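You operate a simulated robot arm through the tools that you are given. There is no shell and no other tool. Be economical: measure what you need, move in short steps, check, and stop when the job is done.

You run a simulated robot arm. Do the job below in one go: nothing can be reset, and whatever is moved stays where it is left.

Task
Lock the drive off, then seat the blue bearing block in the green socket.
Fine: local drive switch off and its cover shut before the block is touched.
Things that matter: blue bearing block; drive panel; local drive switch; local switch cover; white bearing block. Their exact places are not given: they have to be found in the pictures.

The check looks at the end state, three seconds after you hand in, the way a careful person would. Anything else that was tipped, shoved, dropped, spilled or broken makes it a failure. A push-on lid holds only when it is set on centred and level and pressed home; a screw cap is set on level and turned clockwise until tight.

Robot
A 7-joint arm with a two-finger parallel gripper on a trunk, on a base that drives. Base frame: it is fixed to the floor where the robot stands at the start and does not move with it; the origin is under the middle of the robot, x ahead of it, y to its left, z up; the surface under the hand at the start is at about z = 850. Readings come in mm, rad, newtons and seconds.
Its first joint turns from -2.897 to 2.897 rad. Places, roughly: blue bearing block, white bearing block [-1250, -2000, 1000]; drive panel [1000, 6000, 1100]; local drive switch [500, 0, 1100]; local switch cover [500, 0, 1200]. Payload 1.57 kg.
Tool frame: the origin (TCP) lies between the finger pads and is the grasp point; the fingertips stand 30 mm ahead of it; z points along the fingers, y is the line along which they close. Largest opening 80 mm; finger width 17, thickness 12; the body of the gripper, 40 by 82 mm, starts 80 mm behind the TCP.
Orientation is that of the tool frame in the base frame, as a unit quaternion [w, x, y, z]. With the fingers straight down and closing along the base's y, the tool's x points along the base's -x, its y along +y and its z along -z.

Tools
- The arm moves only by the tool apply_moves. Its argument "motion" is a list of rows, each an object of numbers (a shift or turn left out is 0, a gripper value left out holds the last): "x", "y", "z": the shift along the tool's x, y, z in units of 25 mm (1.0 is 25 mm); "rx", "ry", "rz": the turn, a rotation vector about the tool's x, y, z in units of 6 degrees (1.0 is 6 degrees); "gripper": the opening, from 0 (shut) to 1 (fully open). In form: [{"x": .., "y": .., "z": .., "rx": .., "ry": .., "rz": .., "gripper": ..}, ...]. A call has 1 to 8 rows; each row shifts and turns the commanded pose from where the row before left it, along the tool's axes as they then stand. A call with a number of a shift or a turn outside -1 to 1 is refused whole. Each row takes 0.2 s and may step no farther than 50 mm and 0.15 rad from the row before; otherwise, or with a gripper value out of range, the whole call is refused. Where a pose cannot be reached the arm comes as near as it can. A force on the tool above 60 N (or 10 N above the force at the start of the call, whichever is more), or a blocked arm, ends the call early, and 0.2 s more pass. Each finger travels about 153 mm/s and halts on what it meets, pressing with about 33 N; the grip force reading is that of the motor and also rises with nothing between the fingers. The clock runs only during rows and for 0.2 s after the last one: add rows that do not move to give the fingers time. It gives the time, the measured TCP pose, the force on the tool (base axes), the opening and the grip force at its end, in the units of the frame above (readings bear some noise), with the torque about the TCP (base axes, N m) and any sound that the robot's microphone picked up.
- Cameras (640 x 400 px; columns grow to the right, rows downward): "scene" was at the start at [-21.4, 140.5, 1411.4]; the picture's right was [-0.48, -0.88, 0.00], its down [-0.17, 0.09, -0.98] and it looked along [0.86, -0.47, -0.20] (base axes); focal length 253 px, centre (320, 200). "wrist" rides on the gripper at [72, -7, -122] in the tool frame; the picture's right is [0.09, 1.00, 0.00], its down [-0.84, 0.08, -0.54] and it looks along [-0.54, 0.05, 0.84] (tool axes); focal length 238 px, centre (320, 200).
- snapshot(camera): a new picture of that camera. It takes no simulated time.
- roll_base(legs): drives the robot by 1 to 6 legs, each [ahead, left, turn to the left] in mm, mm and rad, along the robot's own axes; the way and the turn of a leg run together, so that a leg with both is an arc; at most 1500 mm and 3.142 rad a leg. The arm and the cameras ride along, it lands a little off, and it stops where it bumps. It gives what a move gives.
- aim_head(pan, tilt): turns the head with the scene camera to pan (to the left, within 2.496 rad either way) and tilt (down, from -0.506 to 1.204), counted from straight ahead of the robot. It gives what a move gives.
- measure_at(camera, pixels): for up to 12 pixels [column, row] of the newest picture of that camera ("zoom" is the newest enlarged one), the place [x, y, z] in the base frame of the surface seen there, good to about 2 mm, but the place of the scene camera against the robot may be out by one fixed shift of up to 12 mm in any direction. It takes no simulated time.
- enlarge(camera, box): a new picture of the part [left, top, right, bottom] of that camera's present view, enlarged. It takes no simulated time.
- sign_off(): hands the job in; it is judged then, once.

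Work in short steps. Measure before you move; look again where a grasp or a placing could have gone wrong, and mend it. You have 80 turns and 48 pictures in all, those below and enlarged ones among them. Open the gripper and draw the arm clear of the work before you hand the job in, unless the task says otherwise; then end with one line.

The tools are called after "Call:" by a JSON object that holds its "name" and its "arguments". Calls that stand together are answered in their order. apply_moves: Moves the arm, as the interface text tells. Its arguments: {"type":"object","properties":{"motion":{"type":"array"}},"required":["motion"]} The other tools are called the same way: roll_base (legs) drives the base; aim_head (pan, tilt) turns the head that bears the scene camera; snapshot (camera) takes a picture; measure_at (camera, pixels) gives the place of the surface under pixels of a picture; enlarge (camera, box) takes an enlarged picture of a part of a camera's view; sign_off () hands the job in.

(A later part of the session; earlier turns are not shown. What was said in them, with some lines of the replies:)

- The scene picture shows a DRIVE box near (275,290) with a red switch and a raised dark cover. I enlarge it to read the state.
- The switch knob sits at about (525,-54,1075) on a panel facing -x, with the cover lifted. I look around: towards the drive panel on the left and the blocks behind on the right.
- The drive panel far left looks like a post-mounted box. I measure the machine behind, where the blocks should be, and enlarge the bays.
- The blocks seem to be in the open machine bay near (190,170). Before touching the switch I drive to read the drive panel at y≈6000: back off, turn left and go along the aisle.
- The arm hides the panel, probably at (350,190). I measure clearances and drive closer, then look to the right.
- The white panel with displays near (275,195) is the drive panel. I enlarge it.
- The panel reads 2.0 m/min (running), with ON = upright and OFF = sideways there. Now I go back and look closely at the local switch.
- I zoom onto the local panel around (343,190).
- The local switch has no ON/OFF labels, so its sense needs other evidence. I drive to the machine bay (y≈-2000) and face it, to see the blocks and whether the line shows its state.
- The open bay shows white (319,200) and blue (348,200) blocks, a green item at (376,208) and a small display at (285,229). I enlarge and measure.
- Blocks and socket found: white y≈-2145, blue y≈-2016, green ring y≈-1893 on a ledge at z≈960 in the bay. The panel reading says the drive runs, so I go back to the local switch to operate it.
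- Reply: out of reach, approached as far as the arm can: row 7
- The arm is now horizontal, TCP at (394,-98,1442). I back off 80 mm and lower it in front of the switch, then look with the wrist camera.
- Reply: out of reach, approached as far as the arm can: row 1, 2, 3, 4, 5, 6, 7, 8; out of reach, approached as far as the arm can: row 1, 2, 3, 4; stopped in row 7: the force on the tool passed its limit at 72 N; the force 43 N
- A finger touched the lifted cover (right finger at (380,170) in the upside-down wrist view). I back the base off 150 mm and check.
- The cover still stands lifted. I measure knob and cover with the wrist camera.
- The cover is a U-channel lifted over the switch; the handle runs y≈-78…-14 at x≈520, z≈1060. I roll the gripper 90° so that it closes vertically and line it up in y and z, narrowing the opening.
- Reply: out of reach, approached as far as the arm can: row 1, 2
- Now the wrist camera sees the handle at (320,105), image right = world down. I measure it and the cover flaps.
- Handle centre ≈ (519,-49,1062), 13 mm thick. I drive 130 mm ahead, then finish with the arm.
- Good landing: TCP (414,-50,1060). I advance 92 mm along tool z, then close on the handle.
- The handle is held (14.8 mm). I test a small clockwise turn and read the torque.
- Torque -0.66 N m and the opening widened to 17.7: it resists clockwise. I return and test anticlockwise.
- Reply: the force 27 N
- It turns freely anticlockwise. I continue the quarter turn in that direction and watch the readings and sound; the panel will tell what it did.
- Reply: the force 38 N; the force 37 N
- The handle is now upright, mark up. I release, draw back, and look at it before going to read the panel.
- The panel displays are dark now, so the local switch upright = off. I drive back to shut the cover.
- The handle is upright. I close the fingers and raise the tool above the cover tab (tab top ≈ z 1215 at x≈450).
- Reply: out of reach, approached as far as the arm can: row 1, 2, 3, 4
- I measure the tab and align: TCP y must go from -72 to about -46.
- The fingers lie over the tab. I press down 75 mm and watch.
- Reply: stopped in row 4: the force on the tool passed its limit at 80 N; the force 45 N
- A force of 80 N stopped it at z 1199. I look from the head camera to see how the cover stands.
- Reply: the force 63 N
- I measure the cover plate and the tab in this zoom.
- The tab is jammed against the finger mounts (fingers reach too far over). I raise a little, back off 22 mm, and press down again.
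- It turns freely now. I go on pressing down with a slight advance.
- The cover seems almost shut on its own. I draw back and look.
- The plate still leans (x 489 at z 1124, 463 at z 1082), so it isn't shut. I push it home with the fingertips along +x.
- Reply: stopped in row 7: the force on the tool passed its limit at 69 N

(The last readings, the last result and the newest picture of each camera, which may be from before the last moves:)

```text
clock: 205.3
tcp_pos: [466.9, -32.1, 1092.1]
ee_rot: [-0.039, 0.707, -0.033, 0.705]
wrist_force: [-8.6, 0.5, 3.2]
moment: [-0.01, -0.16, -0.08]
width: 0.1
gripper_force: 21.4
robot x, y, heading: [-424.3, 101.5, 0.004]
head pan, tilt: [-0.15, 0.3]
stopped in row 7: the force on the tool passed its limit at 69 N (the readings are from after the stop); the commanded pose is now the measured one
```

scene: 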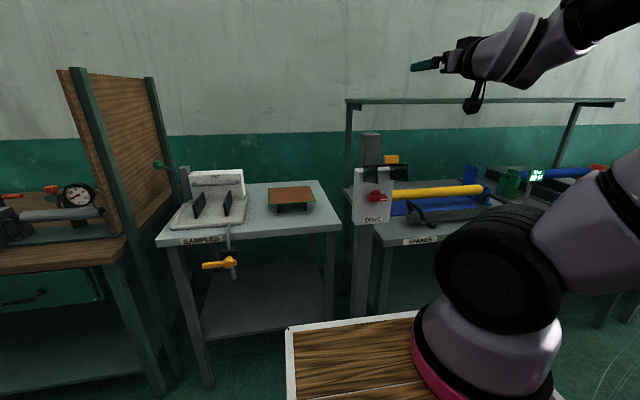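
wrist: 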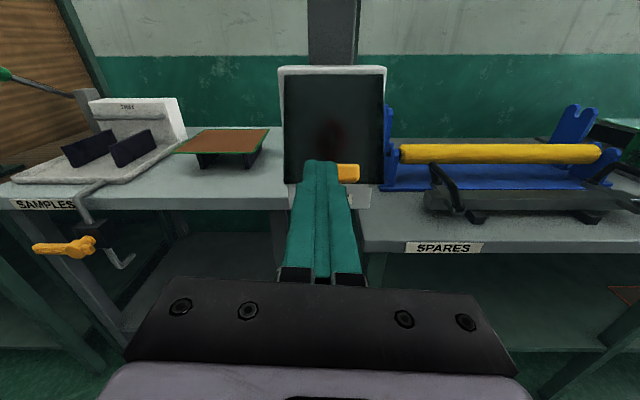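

A firm stop came with the tips at x≈497. I draw back and check the plate.

Call:
{"name": "apply_moves", "arguments": {"motion": [{"z": -1}, {"z": -1}, {"z": -1}, {"z": -1}, {"z": -1}, {}]}}

Call:
{"name": "snapshot", "arguments": {"camera": "wrist"}}

Call:
{"name": "measure_at", "arguments": {"camera": "wrist", "pixels": [[320, 90], [320, 110], [320, 130], [290, 150], [355, 150], [350, 165], [295, 90]]}}

```text
clock: 206.8
tcp_pos: [342.5, -31.8, 1092.8]
ee_rot: [-0.039, 0.707, -0.032, 0.705]
wrist_force: [0.3, 0.2, 0.5]
moment: [0.01, -0.02, 0.02]
width: 0.1
gripper_force: 21.6
robot x, y, heading: [-424.5, 97.9, 0.004]
head pan, tilt: [-0.15, 0.3]
```

```text
13 pictures are left
```

wrist: 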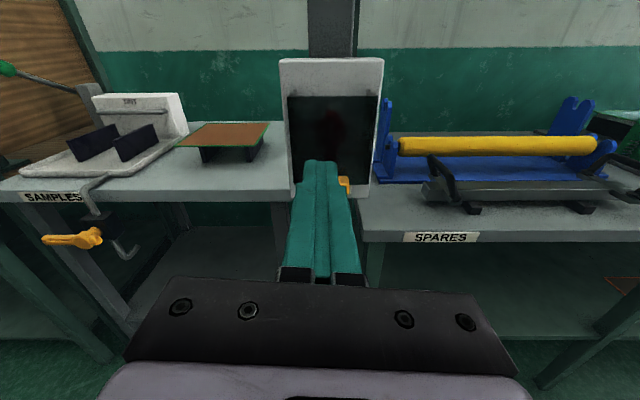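

```text
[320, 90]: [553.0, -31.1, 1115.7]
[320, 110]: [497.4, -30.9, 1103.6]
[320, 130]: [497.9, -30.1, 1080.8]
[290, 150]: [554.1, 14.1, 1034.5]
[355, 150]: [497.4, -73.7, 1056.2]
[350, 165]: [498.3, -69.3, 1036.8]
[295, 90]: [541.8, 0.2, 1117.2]
```

The plate is upright at x≈497.5: the cover is shut. Now I drive to the bay: turn left, shift right, back along the aisle, then face the machine.

Call:
{"name": "roll_base", "arguments": {"legs": [[0, 0, 1.571], [0, -190, 0], [-1500, 0, 0], [-745, 0, 0], [0, 0, 1.571]]}}

Call:
{"name": "apply_moves", "arguments": {"motion": [{"gripper": 1}, {}, {}]}}

Call:
{"name": "snapshot", "arguments": {"camera": "wrist"}}

```text
clock: 226.7
tcp_pos: [-974.4, -2027.9, 1091.5]
ee_rot: [-0.705, 0.031, 0.707, -0.041]
wrist_force: [0.1, 0.2, 0.4]
moment: [0.01, 0.02, 0.0]
width: 0.1
gripper_force: 21.4
robot x, y, heading: [-208.5, -2154.2, -3.126]
head pan, tilt: [-0.15, 0.3]
```

```text
clock: 227.4
tcp_pos: [-976.0, -2026.9, 1090.9]
ee_rot: [-0.705, 0.03, 0.707, -0.043]
wrist_force: [-0.5, -0.6, -0.4]
moment: [-0.01, -0.01, 0.01]
width: 80.1
gripper_force: 0.1
robot x, y, heading: [-206.1, -2151.5, -3.134]
head pan, tilt: [-0.15, 0.3]
```

```text
12 pictures are left
```

wrist: 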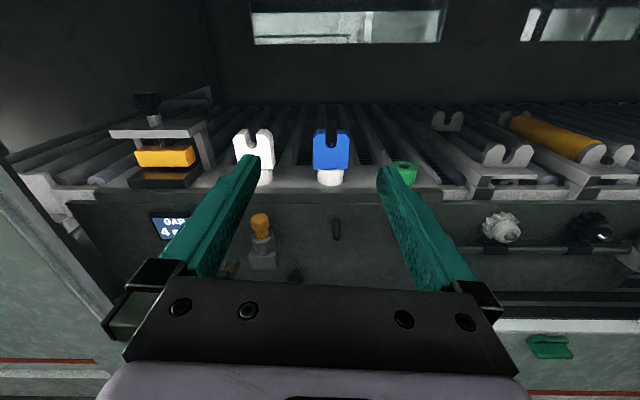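

The gripper is rolled about 6°; I correct that and measure blue block, cup and green socket with the wrist camera.

Call:
{"name": "measure_at", "arguments": {"camera": "wrist", "pixels": [[314, 160], [348, 160], [331, 160], [330, 176], [319, 135], [345, 135], [404, 163], [404, 168], [410, 182], [394, 167], [415, 167], [262, 165]]}}

Call:
{"name": "apply_moves", "arguments": {"motion": [{"rz": -0.99}, {"rx": -0.18}, {}]}}

Call:
{"name": "enlarge", "arguments": {"camera": "wrist", "box": [270, 110, 450, 220]}}

```text
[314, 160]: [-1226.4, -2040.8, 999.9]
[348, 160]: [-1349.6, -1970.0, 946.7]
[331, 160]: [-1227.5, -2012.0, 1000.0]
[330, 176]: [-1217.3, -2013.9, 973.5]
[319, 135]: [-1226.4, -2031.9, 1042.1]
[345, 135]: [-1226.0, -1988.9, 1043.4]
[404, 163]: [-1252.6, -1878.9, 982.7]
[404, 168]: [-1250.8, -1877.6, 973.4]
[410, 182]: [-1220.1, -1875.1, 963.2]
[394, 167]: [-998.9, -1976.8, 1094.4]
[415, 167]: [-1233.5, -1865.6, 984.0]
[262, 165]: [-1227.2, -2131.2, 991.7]
```

```text
clock: 228.2
tcp_pos: [-974.9, -2027.4, 1092.3]
ee_rot: [-0.706, 0.001, 0.708, 0.002]
wrist_force: [-0.3, -0.7, -0.1]
moment: [-0.03, 0.01, 0.02]
width: 79.9
gripper_force: 0.2
robot x, y, heading: [-206.7, -2152.7, -3.134]
head pan, tilt: [-0.15, 0.3]
```

```text
3.56 times, centred on (360, 165) of wrist
```

zoom: 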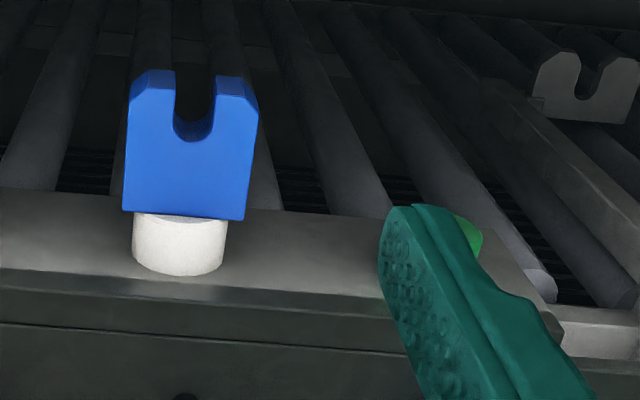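

I measure the block edges in this zoom.

Call:
{"name": "measure_at", "arguments": {"camera": "zoom", "pixels": [[127, 150], [246, 160], [140, 208], [235, 214], [145, 80], [240, 92], [255, 98], [230, 79], [190, 140], [180, 225], [180, 268], [468, 222]]}}

```text
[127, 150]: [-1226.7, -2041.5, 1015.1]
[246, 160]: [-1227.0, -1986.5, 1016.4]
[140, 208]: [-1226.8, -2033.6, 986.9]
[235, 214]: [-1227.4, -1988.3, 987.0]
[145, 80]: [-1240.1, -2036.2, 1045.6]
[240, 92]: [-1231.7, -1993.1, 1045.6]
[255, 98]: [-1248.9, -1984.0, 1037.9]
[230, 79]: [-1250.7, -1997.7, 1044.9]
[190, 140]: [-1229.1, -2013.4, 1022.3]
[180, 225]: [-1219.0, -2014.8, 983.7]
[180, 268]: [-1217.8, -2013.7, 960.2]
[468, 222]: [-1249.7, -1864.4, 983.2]
```

Block: y -2042…-1986, z 985…1046, x -1227…-1253; centre ≈ (-1240,-2014). I lower the hand and align y, then drive 150 mm ahead.

Call:
{"name": "apply_moves", "arguments": {"motion": [{"x": -0.9, "y": 0.54}, {"x": -0.9}, {"x": -0.9}, {"x": -0.8}, {}]}}

Call:
{"name": "roll_base", "arguments": {"legs": [[150, 0, 0]]}}

```text
clock: 229.4
tcp_pos: [-969.9, -2031.9, 1017.6]
ee_rot: [-0.707, 0.005, 0.707, 0.002]
wrist_force: [0.0, 0.4, 1.2]
moment: [-0.01, 0.02, 0.01]
width: 80.1
gripper_force: 0.2
out of reach, approached as far as the arm can: row 3, 4
robot x, y, heading: [-207.9, -2154.0, -3.132]
head pan, tilt: [-0.15, 0.3]
```

```text
clock: 230.8
tcp_pos: [-1119.9, -2033.6, 1017.0]
ee_rot: [-0.707, 0.005, 0.707, 0.003]
wrist_force: [-0.2, -0.2, 0.4]
moment: [-0.02, 0.01, -0.01]
width: 80.2
gripper_force: 0.1
robot x, y, heading: [-358.6, -2155.1, -3.132]
head pan, tilt: [-0.15, 0.3]
```

The arm is near its inner limit here; extending will free it. I move forward 25 mm with the y correction and check.

Call:
{"name": "apply_moves", "arguments": {"motion": [{"z": 0.6}, {"z": 0.5}, {}]}}

```text
clock: 231.6
tcp_pos: [-1148.1, -2034.1, 1019.2]
ee_rot: [0.708, -0.011, -0.706, -0.002]
wrist_force: [0.6, 0.3, -0.3]
moment: [0.0, 0.01, -0.03]
width: 80.2
gripper_force: 0.1
robot x, y, heading: [-360.2, -2157.1, -3.134]
head pan, tilt: [-0.15, 0.3]
```

Now the pose follows. I correct y by +20, z by -14 and the small tilts.

Call:
{"name": "apply_moves", "arguments": {"motion": [{"y": 0.8, "x": -0.56, "rx": 0.18, "rz": -0.12}, {}]}}

```text
clock: 232.2
tcp_pos: [-1141.3, -2034.6, 1018.8]
ee_rot: [0.709, -0.007, -0.705, 0.0]
wrist_force: [0.5, -0.1, -0.9]
moment: [-0.01, -0.01, -0.03]
width: 80.2
gripper_force: 0.0
out of reach, approached as far as the arm can: row 1
robot x, y, heading: [-361.9, -2155.9, -3.128]
head pan, tilt: [-0.15, 0.3]
```

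It hits a limit close in, so I use the base: back 60 and right 20, then extend the arm.

Call:
{"name": "roll_base", "arguments": {"legs": [[-60, -20, 0]]}}

Call:
{"name": "apply_moves", "arguments": {"motion": [{"z": 0.8}, {"z": 0.8}, {"z": 0.8}, {}]}}

Call:
{"name": "apply_moves", "arguments": {"motion": [{"x": -0.5}, {}]}}

```text
clock: 233.2
tcp_pos: [-1079.3, -2014.2, 1019.9]
ee_rot: [0.709, -0.007, -0.705, 0.0]
wrist_force: [0.5, 0.1, -0.4]
moment: [0.0, -0.02, -0.02]
width: 80.0
gripper_force: 0.0
robot x, y, heading: [-299.4, -2132.6, -3.132]
head pan, tilt: [-0.15, 0.3]
```

```text
clock: 234.2
tcp_pos: [-1129.6, -2026.4, 1028.6]
ee_rot: [0.711, -0.013, -0.703, 0.002]
wrist_force: [0.5, 0.7, -1.1]
moment: [0.04, 0.01, -0.03]
width: 80.1
gripper_force: 0.1
out of reach, approached as far as the arm can: row 2, 3
robot x, y, heading: [-299.8, -2131.9, -3.129]
head pan, tilt: [-0.15, 0.3]
```

```text
clock: 234.8
tcp_pos: [-1125.6, -2030.3, 1019.4]
ee_rot: [0.711, -0.012, -0.703, 0.002]
wrist_force: [-0.5, -0.7, 0.5]
moment: [-0.02, 0.01, 0.03]
width: 80.2
gripper_force: 0.1
out of reach, approached as far as the arm can: row 1
robot x, y, heading: [-297.6, -2134.4, -3.132]
head pan, tilt: [-0.15, 0.3]
```

The limit looks like the wrist bend with a level tool, so I pitch the hand 30° down, which also gives a better camera view.

Call:
{"name": "apply_moves", "arguments": {"motion": [{"ry": -1}, {"ry": -1}, {"ry": -1}, {"ry": -1}, {"ry": -1}, {}]}}

Call:
{"name": "apply_moves", "arguments": {"motion": [{"y": 0.6}, {"x": 0.25, "z": 0.45}, {}]}}

```text
clock: 236.2
tcp_pos: [-1032.7, -2090.9, 1034.1]
ee_rot: [-0.561, 0.02, 0.828, -0.007]
wrist_force: [0.9, -0.2, 0.0]
moment: [-0.01, 0.0, 0.03]
width: 79.9
gripper_force: 0.1
out of reach, approached as far as the arm can: row 1, 2, 3, 4, 5
robot x, y, heading: [-300.1, -2134.1, -3.129]
head pan, tilt: [-0.15, 0.3]
```

```text
clock: 237.0
tcp_pos: [-1033.8, -2083.0, 1033.2]
ee_rot: [-0.563, 0.025, 0.826, -0.008]
wrist_force: [0.3, -0.3, 0.3]
moment: [0.04, -0.02, -0.02]
width: 80.0
gripper_force: 0.0
out of reach, approached as far as the arm can: row 1, 2
robot x, y, heading: [-297.0, -2134.0, -3.134]
head pan, tilt: [-0.15, 0.3]
```

Pitching with the camera-up roll makes it worse, so this roll is at a wrist limit. I back off and unwind the roll by 180° to the camera-below posture.

Call:
{"name": "roll_base", "arguments": {"legs": [[-150, 0, 0]]}}

Call:
{"name": "apply_moves", "arguments": {"motion": [{"rz": 1}, {"rz": 1}, {"rz": 1}, {"rz": 1}, {"rz": 1}, {"rz": 1}, {"rz": 1}, {"rz": 1}]}}

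Call:
{"name": "apply_moves", "arguments": {"motion": [{"rz": 1}, {"rz": 1}, {"rz": 1}, {"rz": 1}, {"rz": 1}, {"rz": 1}, {"rz": 1}, {"rz": 1}]}}

Call:
{"name": "apply_moves", "arguments": {"motion": [{"rz": 1}, {"rz": 1}, {"rz": 1}, {"rz": 1}, {"rz": 1}, {"rz": 1}, {"rz": 1}, {"rz": 1}]}}

Call:
{"name": "apply_moves", "arguments": {"motion": [{"rz": 1}, {"rz": 1}, {"rz": 1}, {"rz": 1}, {"rz": 1}, {"rz": 1}, {}]}}

```text
clock: 238.4
tcp_pos: [-883.3, -2080.6, 1034.6]
ee_rot: [-0.563, 0.025, 0.826, -0.009]
wrist_force: [0.3, -0.5, -1.2]
moment: [-0.01, -0.02, -0.02]
width: 80.0
gripper_force: 0.0
robot x, y, heading: [-150.6, -2128.7, -3.128]
head pan, tilt: [-0.15, 0.3]
```

```text
clock: 240.2
tcp_pos: [-883.6, -2081.5, 1034.6]
ee_rot: [-0.511, 0.359, 0.744, -0.238]
wrist_force: [0.7, 0.8, -0.1]
moment: [-0.02, -0.02, 0.04]
width: 80.0
gripper_force: 0.1
robot x, y, heading: [-148.2, -2129.5, -3.131]
head pan, tilt: [-0.15, 0.3]
```

```text
clock: 242.0
tcp_pos: [-884.7, -2081.9, 1033.9]
ee_rot: [-0.371, 0.631, 0.533, -0.425]
wrist_force: [-0.2, 0.2, -0.1]
moment: [0.0, 0.01, 0.03]
width: 79.6
gripper_force: 0.1
robot x, y, heading: [-144.9, -2135.7, -3.13]
head pan, tilt: [-0.15, 0.3]
```

```text
clock: 243.8
tcp_pos: [-883.4, -2081.5, 1034.7]
ee_rot: [-0.167, 0.793, 0.231, -0.538]
wrist_force: [-0.2, -0.4, -1.1]
moment: [0.03, 0.0, -0.01]
width: 80.0
gripper_force: 0.0
robot x, y, heading: [-145.7, -2132.2, -3.131]
head pan, tilt: [-0.15, 0.3]
```

```text
clock: 245.4
tcp_pos: [-883.2, -2082.5, 1033.9]
ee_rot: [0.009, 0.826, -0.025, -0.564]
wrist_force: [0.0, -0.5, 0.4]
moment: [-0.01, 0.0, -0.03]
width: 79.9
gripper_force: 0.0
robot x, y, heading: [-147.3, -2134.5, -3.13]
head pan, tilt: [-0.15, 0.3]
```

Roll unwound: pitch ≈21° down, tool y = -Y. I trim the roll and shift y to -2014 with the arm, as a reach test.

Call:
{"name": "apply_moves", "arguments": {"motion": [{"rz": -0.41, "y": -0.9}, {"y": -0.9}, {"y": -0.9}, {}]}}

Call:
{"name": "aim_head", "arguments": {"pan": 0.0, "tilt": 0.4}}

Call:
{"name": "enlarge", "arguments": {"camera": "scene", "box": [240, 130, 440, 255]}}

```text
clock: 246.4
tcp_pos: [-884.2, -2012.9, 1032.2]
ee_rot: [-0.003, 0.826, -0.007, -0.563]
wrist_force: [0.2, -0.2, 0.6]
moment: [0.02, 0.0, -0.02]
width: 79.9
gripper_force: 0.1
robot x, y, heading: [-149.3, -2134.9, -3.132]
head pan, tilt: [-0.15, 0.3]
```

```text
clock: 247.1
tcp_pos: [-883.9, -2014.0, 1033.3]
ee_rot: [-0.004, 0.827, -0.007, -0.562]
wrist_force: [0.2, 0.4, -0.6]
moment: [0.02, 0.04, 0.02]
width: 79.7
gripper_force: 0.1
robot x, y, heading: [-142.7, -2133.7, -3.13]
head pan, tilt: [0.0, 0.4]
```

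```text
3.20 times, centred on (340, 192) of scene
```

zoom: 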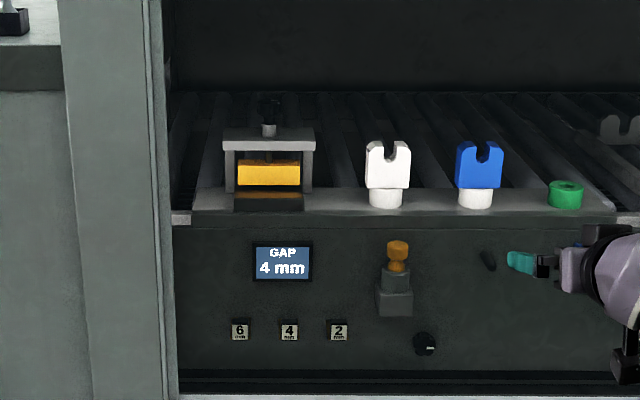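

The posture is good. I measure ring and block edges with the scene zoom, to refer the socket to the block (cancelling the camera shift).

Call:
{"name": "measure_at", "arguments": {"camera": "zoom", "pixels": [[460, 175], [499, 175], [480, 178], [475, 200], [461, 200], [490, 200], [566, 200], [551, 197], [581, 197], [566, 182], [566, 190], [568, 186]]}}

```text
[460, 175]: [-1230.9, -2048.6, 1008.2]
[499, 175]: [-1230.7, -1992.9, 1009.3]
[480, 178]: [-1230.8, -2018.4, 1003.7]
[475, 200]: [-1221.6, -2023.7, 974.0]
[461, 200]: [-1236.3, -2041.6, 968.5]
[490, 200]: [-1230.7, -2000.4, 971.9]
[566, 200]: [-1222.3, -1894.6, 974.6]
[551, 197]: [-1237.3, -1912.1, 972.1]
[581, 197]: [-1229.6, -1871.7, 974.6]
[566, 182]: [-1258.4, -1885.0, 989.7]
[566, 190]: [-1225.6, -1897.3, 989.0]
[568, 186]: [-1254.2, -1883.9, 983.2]
```

Socket minus block offset is ≈ (0, +130, 0), with socket top level with the block's present seat. I drive 230 mm ahead toward the block.

Call:
{"name": "roll_base", "arguments": {"legs": [[230, 0, 0]]}}

```text
clock: 248.8
tcp_pos: [-1115.8, -2016.5, 1032.0]
ee_rot: [-0.004, 0.827, -0.007, -0.563]
wrist_force: [-1.0, 1.0, -0.5]
moment: [0.01, -0.04, 0.0]
width: 80.1
gripper_force: 0.1
robot x, y, heading: [-380.1, -2136.8, -3.131]
head pan, tilt: [0.0, 0.4]
```

I approach along the tool axis in steps: 122 mm forward with the small offset first.

Call:
{"name": "apply_moves", "arguments": {"motion": [{"x": -0.9}, {"z": 0.9}, {"z": 0.9}, {"z": 0.9}, {}]}}

Call:
{"name": "snapshot", "arguments": {"camera": "wrist"}}

```text
clock: 250.0
tcp_pos: [-1186.6, -2013.7, 1028.6]
ee_rot: [-0.004, 0.827, -0.007, -0.562]
wrist_force: [-0.7, 0.7, -0.9]
moment: [0.0, 0.0, 0.0]
width: 80.1
gripper_force: 0.0
robot x, y, heading: [-380.2, -2134.8, -3.135]
head pan, tilt: [0.0, 0.4]
```

```text
9 pictures are left
```

wrist: 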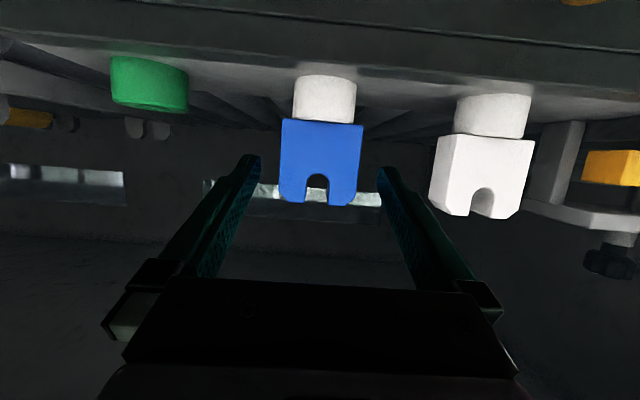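

The block sits between the fingers. I measure cup, ring and block edges from this near view before closing in.

Call:
{"name": "measure_at", "arguments": {"camera": "wrist", "pixels": [[284, 160], [360, 160], [324, 100], [297, 95], [353, 98], [113, 80], [186, 85], [150, 85], [459, 115], [528, 115], [322, 120], [150, 105]]}}

Call:
{"name": "apply_moves", "arguments": {"motion": [{"z": 0.8}, {"z": 0.8}, {"z": 0.6}, {}]}}

```text
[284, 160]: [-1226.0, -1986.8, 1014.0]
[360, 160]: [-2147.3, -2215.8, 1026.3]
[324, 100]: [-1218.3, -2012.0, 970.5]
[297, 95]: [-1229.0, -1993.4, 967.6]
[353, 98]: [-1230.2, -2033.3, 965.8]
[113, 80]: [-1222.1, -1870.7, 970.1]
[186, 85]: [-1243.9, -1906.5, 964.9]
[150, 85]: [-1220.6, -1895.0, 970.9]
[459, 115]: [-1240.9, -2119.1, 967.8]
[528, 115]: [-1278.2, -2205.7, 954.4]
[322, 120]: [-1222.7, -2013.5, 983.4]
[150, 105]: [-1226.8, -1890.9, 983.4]
```

```text
clock: 251.0
tcp_pos: [-1238.0, -2014.3, 1008.1]
ee_rot: [-0.004, 0.827, -0.006, -0.562]
wrist_force: [-0.1, 0.1, 0.3]
moment: [0.02, -0.01, -0.02]
width: 80.1
gripper_force: 0.0
robot x, y, heading: [-378.3, -2134.1, -3.131]
head pan, tilt: [0.0, 0.4]
```

TCP is at (-1238,-2014,1008). Socket centre confirmed ≈ (-1241,-1884.5). I close on the block.

Call:
{"name": "apply_moves", "arguments": {"motion": [{"gripper": 0}, {}, {}, {}]}}

```text
clock: 252.0
tcp_pos: [-1238.4, -2014.5, 1007.1]
ee_rot: [-0.003, 0.827, -0.007, -0.563]
wrist_force: [-0.4, -0.1, 0.1]
moment: [0.01, 0.0, -0.03]
width: 59.5
gripper_force: 33.6
robot x, y, heading: [-378.7, -2134.5, -3.128]
head pan, tilt: [0.0, 0.4]
```

Held (59.5 mm, 33 N). I lift straight up 15 mm first and then more.

Call:
{"name": "apply_moves", "arguments": {"motion": [{"x": -0.28, "z": -0.11}, {"x": -0.28, "z": -0.11}, {}]}}

Call:
{"name": "apply_moves", "arguments": {"motion": [{"x": -0.37, "z": -0.147}, {"x": -0.37, "z": -0.147}, {"x": -0.37, "z": -0.147}, {}]}}

Call:
{"name": "snapshot", "arguments": {"camera": "wrist"}}

```text
clock: 252.8
tcp_pos: [-1237.1, -2013.6, 1023.0]
ee_rot: [-0.004, 0.826, -0.007, -0.564]
wrist_force: [0.6, -0.1, -1.5]
moment: [0.01, -0.01, -0.01]
width: 59.5
gripper_force: 32.7
robot x, y, heading: [-377.1, -2132.1, -3.133]
head pan, tilt: [0.0, 0.4]
```

```text
clock: 253.8
tcp_pos: [-1239.1, -2014.2, 1053.0]
ee_rot: [-0.004, 0.827, -0.008, -0.563]
wrist_force: [0.2, 0.5, -0.5]
moment: [-0.04, 0.01, 0.0]
width: 59.7
gripper_force: 33.0
robot x, y, heading: [-381.2, -2133.7, -3.137]
head pan, tilt: [0.0, 0.4]
```

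```text
8 pictures are left
```

wrist: 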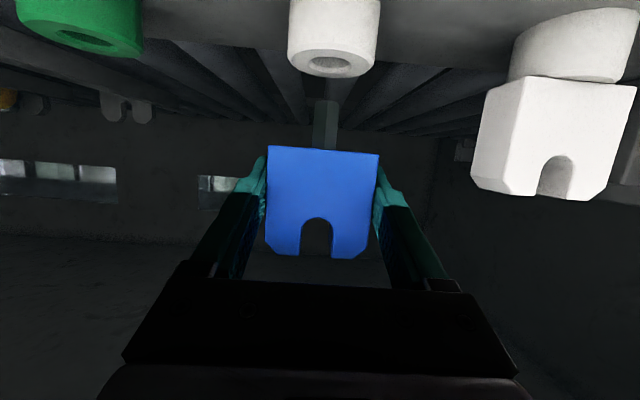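

The block is lifted with its grey peg at (326,125); the cup hole (333,62) and green hole (85,35) are visible. I measure peg, cup rim and ring rim.

Call:
{"name": "measure_at", "arguments": {"camera": "wrist", "pixels": [[326, 104], [314, 125], [338, 125], [302, 61], [366, 64], [333, 53], [333, 76], [46, 30], [124, 44], [92, 27], [80, 52], [326, 145]]}}

```text
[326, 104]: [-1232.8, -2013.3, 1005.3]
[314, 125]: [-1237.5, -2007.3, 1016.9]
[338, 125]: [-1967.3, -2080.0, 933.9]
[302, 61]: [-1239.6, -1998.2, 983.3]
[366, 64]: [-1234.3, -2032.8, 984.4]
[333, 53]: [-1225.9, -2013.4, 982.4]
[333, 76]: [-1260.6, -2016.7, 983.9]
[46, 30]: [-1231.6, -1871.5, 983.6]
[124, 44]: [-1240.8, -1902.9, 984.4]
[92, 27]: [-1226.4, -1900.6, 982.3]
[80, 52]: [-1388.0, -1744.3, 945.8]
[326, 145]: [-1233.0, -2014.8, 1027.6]
```

Peg is ≈12 mm, its tip at z≈1005, well above the socket rim (z 984). I shift +129 mm in y above the socket.

Call:
{"name": "apply_moves", "arguments": {"motion": [{"y": -0.86}, {"y": -0.86}, {"y": -0.86}, {"y": -0.86}, {"y": -0.86}, {"y": -0.86}, {}]}}

Call:
{"name": "enlarge", "arguments": {"camera": "wrist", "box": [240, 0, 440, 160]}}

```text
clock: 255.4
tcp_pos: [-1235.9, -1884.9, 1054.8]
ee_rot: [-0.004, 0.826, -0.007, -0.563]
wrist_force: [0.3, 0.6, -0.7]
moment: [0.0, -0.01, -0.01]
width: 59.6
gripper_force: 33.2
robot x, y, heading: [-379.9, -2134.2, -3.139]
head pan, tilt: [0.0, 0.4]
```

```text
2.50 times, centred on (340, 80) of wrist
```

zoom: 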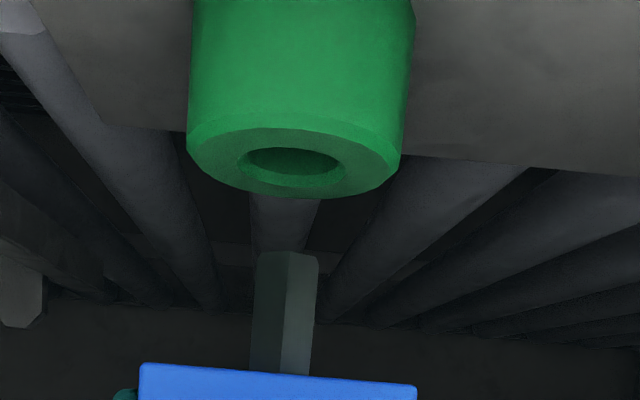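

I measure the ring's rim and hole edges from this close view.

Call:
{"name": "measure_at", "arguments": {"camera": "zoom", "pixels": [[190, 145], [398, 170], [214, 155], [368, 165], [243, 161], [338, 172], [292, 122], [280, 186], [292, 143], [285, 260], [262, 300], [310, 300]]}}

```text
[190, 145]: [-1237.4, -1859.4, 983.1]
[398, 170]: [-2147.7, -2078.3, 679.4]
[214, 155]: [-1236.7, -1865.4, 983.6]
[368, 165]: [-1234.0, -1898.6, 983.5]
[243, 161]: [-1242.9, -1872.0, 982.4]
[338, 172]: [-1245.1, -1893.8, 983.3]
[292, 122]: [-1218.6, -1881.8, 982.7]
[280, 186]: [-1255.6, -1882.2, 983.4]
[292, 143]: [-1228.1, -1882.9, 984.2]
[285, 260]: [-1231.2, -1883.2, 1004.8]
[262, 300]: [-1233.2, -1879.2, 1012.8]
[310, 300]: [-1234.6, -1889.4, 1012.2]
```

Socket centre ≈ (-1240.5,-1882.8); the peg now stands at about (-1238,-1884.4). I shift by (-2.5,+1.6) and descend 30 mm.

Call:
{"name": "apply_moves", "arguments": {"motion": [{"x": -0.037, "z": 0.093, "y": -0.066}, {}, {"x": 0.372, "z": 0.147}, {"x": 0.372, "z": 0.147}, {"x": 0.372, "z": 0.147}, {}]}}

Call:
{"name": "enlarge", "arguments": {"camera": "wrist", "box": [240, 0, 440, 160]}}

```text
clock: 256.8
tcp_pos: [-1238.8, -1882.9, 1022.7]
ee_rot: [-0.003, 0.826, -0.007, -0.563]
wrist_force: [-0.3, 1.1, 0.1]
moment: [-0.02, -0.01, -0.02]
width: 59.5
gripper_force: 33.3
robot x, y, heading: [-383.4, -2138.6, -3.135]
head pan, tilt: [0.0, 0.4]
```

```text
2.50 times, centred on (340, 80) of wrist
```

zoom: 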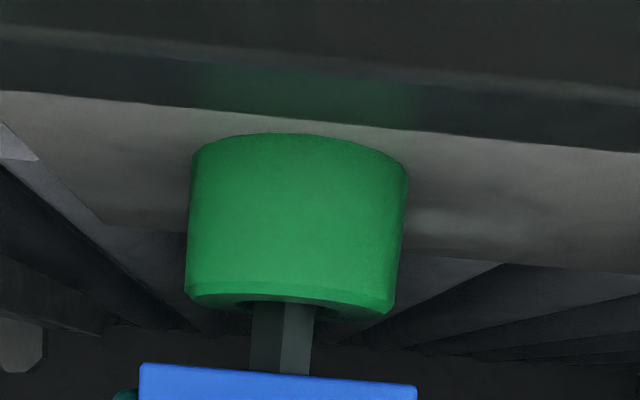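

The peg is inside the socket without any force. I lower the remaining ~15 mm slowly.

Call:
{"name": "apply_moves", "arguments": {"motion": [{"x": 0.186, "z": 0.0735}, {"x": 0.186, "z": 0.0735}, {"x": 0.112, "z": 0.044}, {"x": 0.075, "z": 0.03}, {}]}}

```text
clock: 258.0
tcp_pos: [-1238.2, -1883.0, 1008.8]
ee_rot: [-0.004, 0.826, -0.007, -0.564]
wrist_force: [1.2, -0.1, 2.9]
moment: [-0.07, 0.02, 0.03]
width: 59.5
gripper_force: 32.9
robot x, y, heading: [-377.4, -2133.1, -3.135]
head pan, tilt: [0.0, 0.4]
```

Nearly seated (grasp was at z≈1007.5). I press 2 mm more.

Call:
{"name": "apply_moves", "arguments": {"motion": [{"x": 0.04, "z": 0.015}, {"x": 0.04, "z": 0.015}, {}]}}

Call:
{"name": "enlarge", "arguments": {"camera": "wrist", "box": [220, 0, 440, 220]}}

```text
clock: 258.8
tcp_pos: [-1238.2, -1884.0, 1007.9]
ee_rot: [-0.005, 0.826, -0.006, -0.564]
wrist_force: [2.8, 1.8, 20.9]
moment: [-0.13, -0.19, 0.05]
width: 59.6
gripper_force: 33.3
robot x, y, heading: [-381.1, -2133.3, -3.135]
head pan, tilt: [0.0, 0.4]
```

```text
1.82 times, centred on (330, 110) of wrist
```

zoom: 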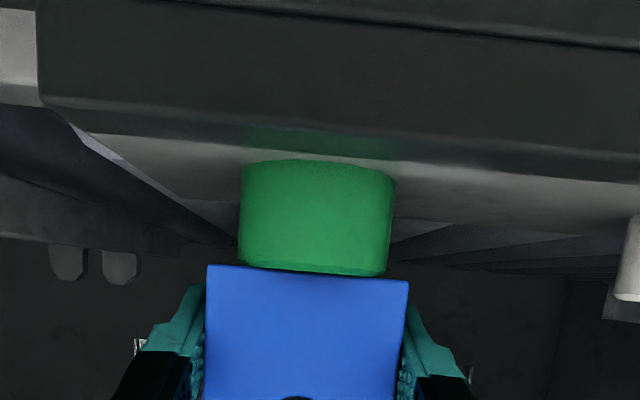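

The block sits flush on the socket with 21 N seating force. I release and withdraw along the tool axis.

Call:
{"name": "apply_moves", "arguments": {"motion": [{"gripper": 1}, {}, {}, {"z": -0.9}, {"z": -0.9}, {"z": -0.9}, {"z": -0.9}, {"z": -0.9}]}}

Call:
{"name": "roll_base", "arguments": {"legs": [[-200, 0, 0]]}}

Call:
{"name": "enlarge", "arguments": {"camera": "scene", "box": [260, 140, 460, 265]}}

Call:
{"name": "snapshot", "arguments": {"camera": "wrist"}}

```text
clock: 260.6
tcp_pos: [-1136.2, -1885.9, 1046.5]
ee_rot: [-0.004, 0.826, -0.007, -0.564]
wrist_force: [-0.9, -0.2, -0.6]
moment: [0.01, 0.01, -0.02]
width: 79.7
gripper_force: 0.1
robot x, y, heading: [-377.9, -2138.0, -3.139]
head pan, tilt: [0.0, 0.4]
```

```text
clock: 262.2
tcp_pos: [-932.8, -1885.2, 1047.5]
ee_rot: [-0.003, 0.827, -0.006, -0.563]
wrist_force: [0.4, -0.2, -0.3]
moment: [-0.02, 0.01, 0.0]
width: 80.1
gripper_force: 0.0
robot x, y, heading: [-178.7, -2131.8, -3.128]
head pan, tilt: [0.0, 0.4]
```

```text
3.20 times, centred on (360, 202) of scene
```

zoom: 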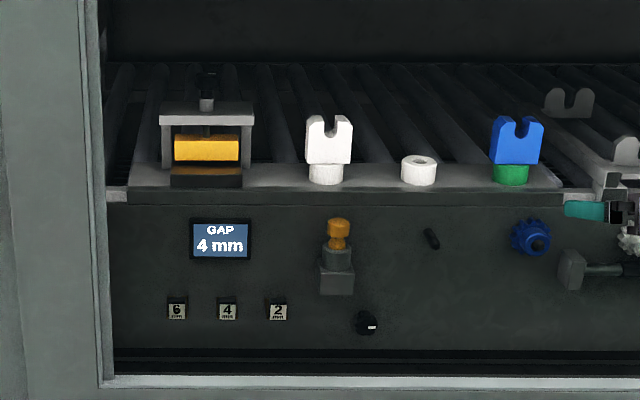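

```text
3 pictures are left
```

wrist: 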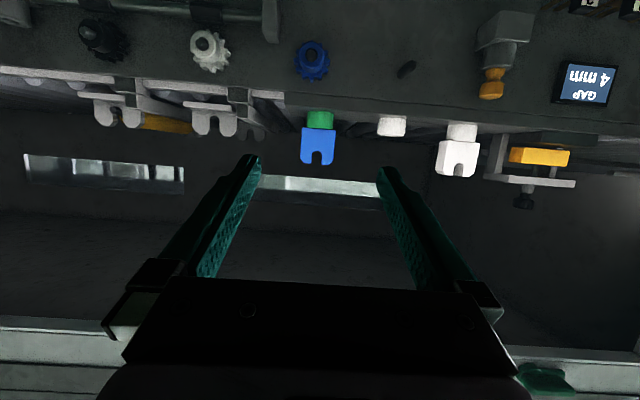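

The blue block stands upright in the green socket, the white block is untouched, the cover is shut over the switched-off handle, and the open gripper is clear. I hand in.

Call:
{"name": "sign_off", "arguments": {}}

```text
The job is handed in.
```

The local drive switch is off (the drive panel's displays went dark) and its cover was shut before I touched the block; the blue bearing block is now seated in the green socket. While lowering the arm to the switch I bumped the raised cover once (72 N); the cover stayed up and no damage showed. The white block was left untouched.
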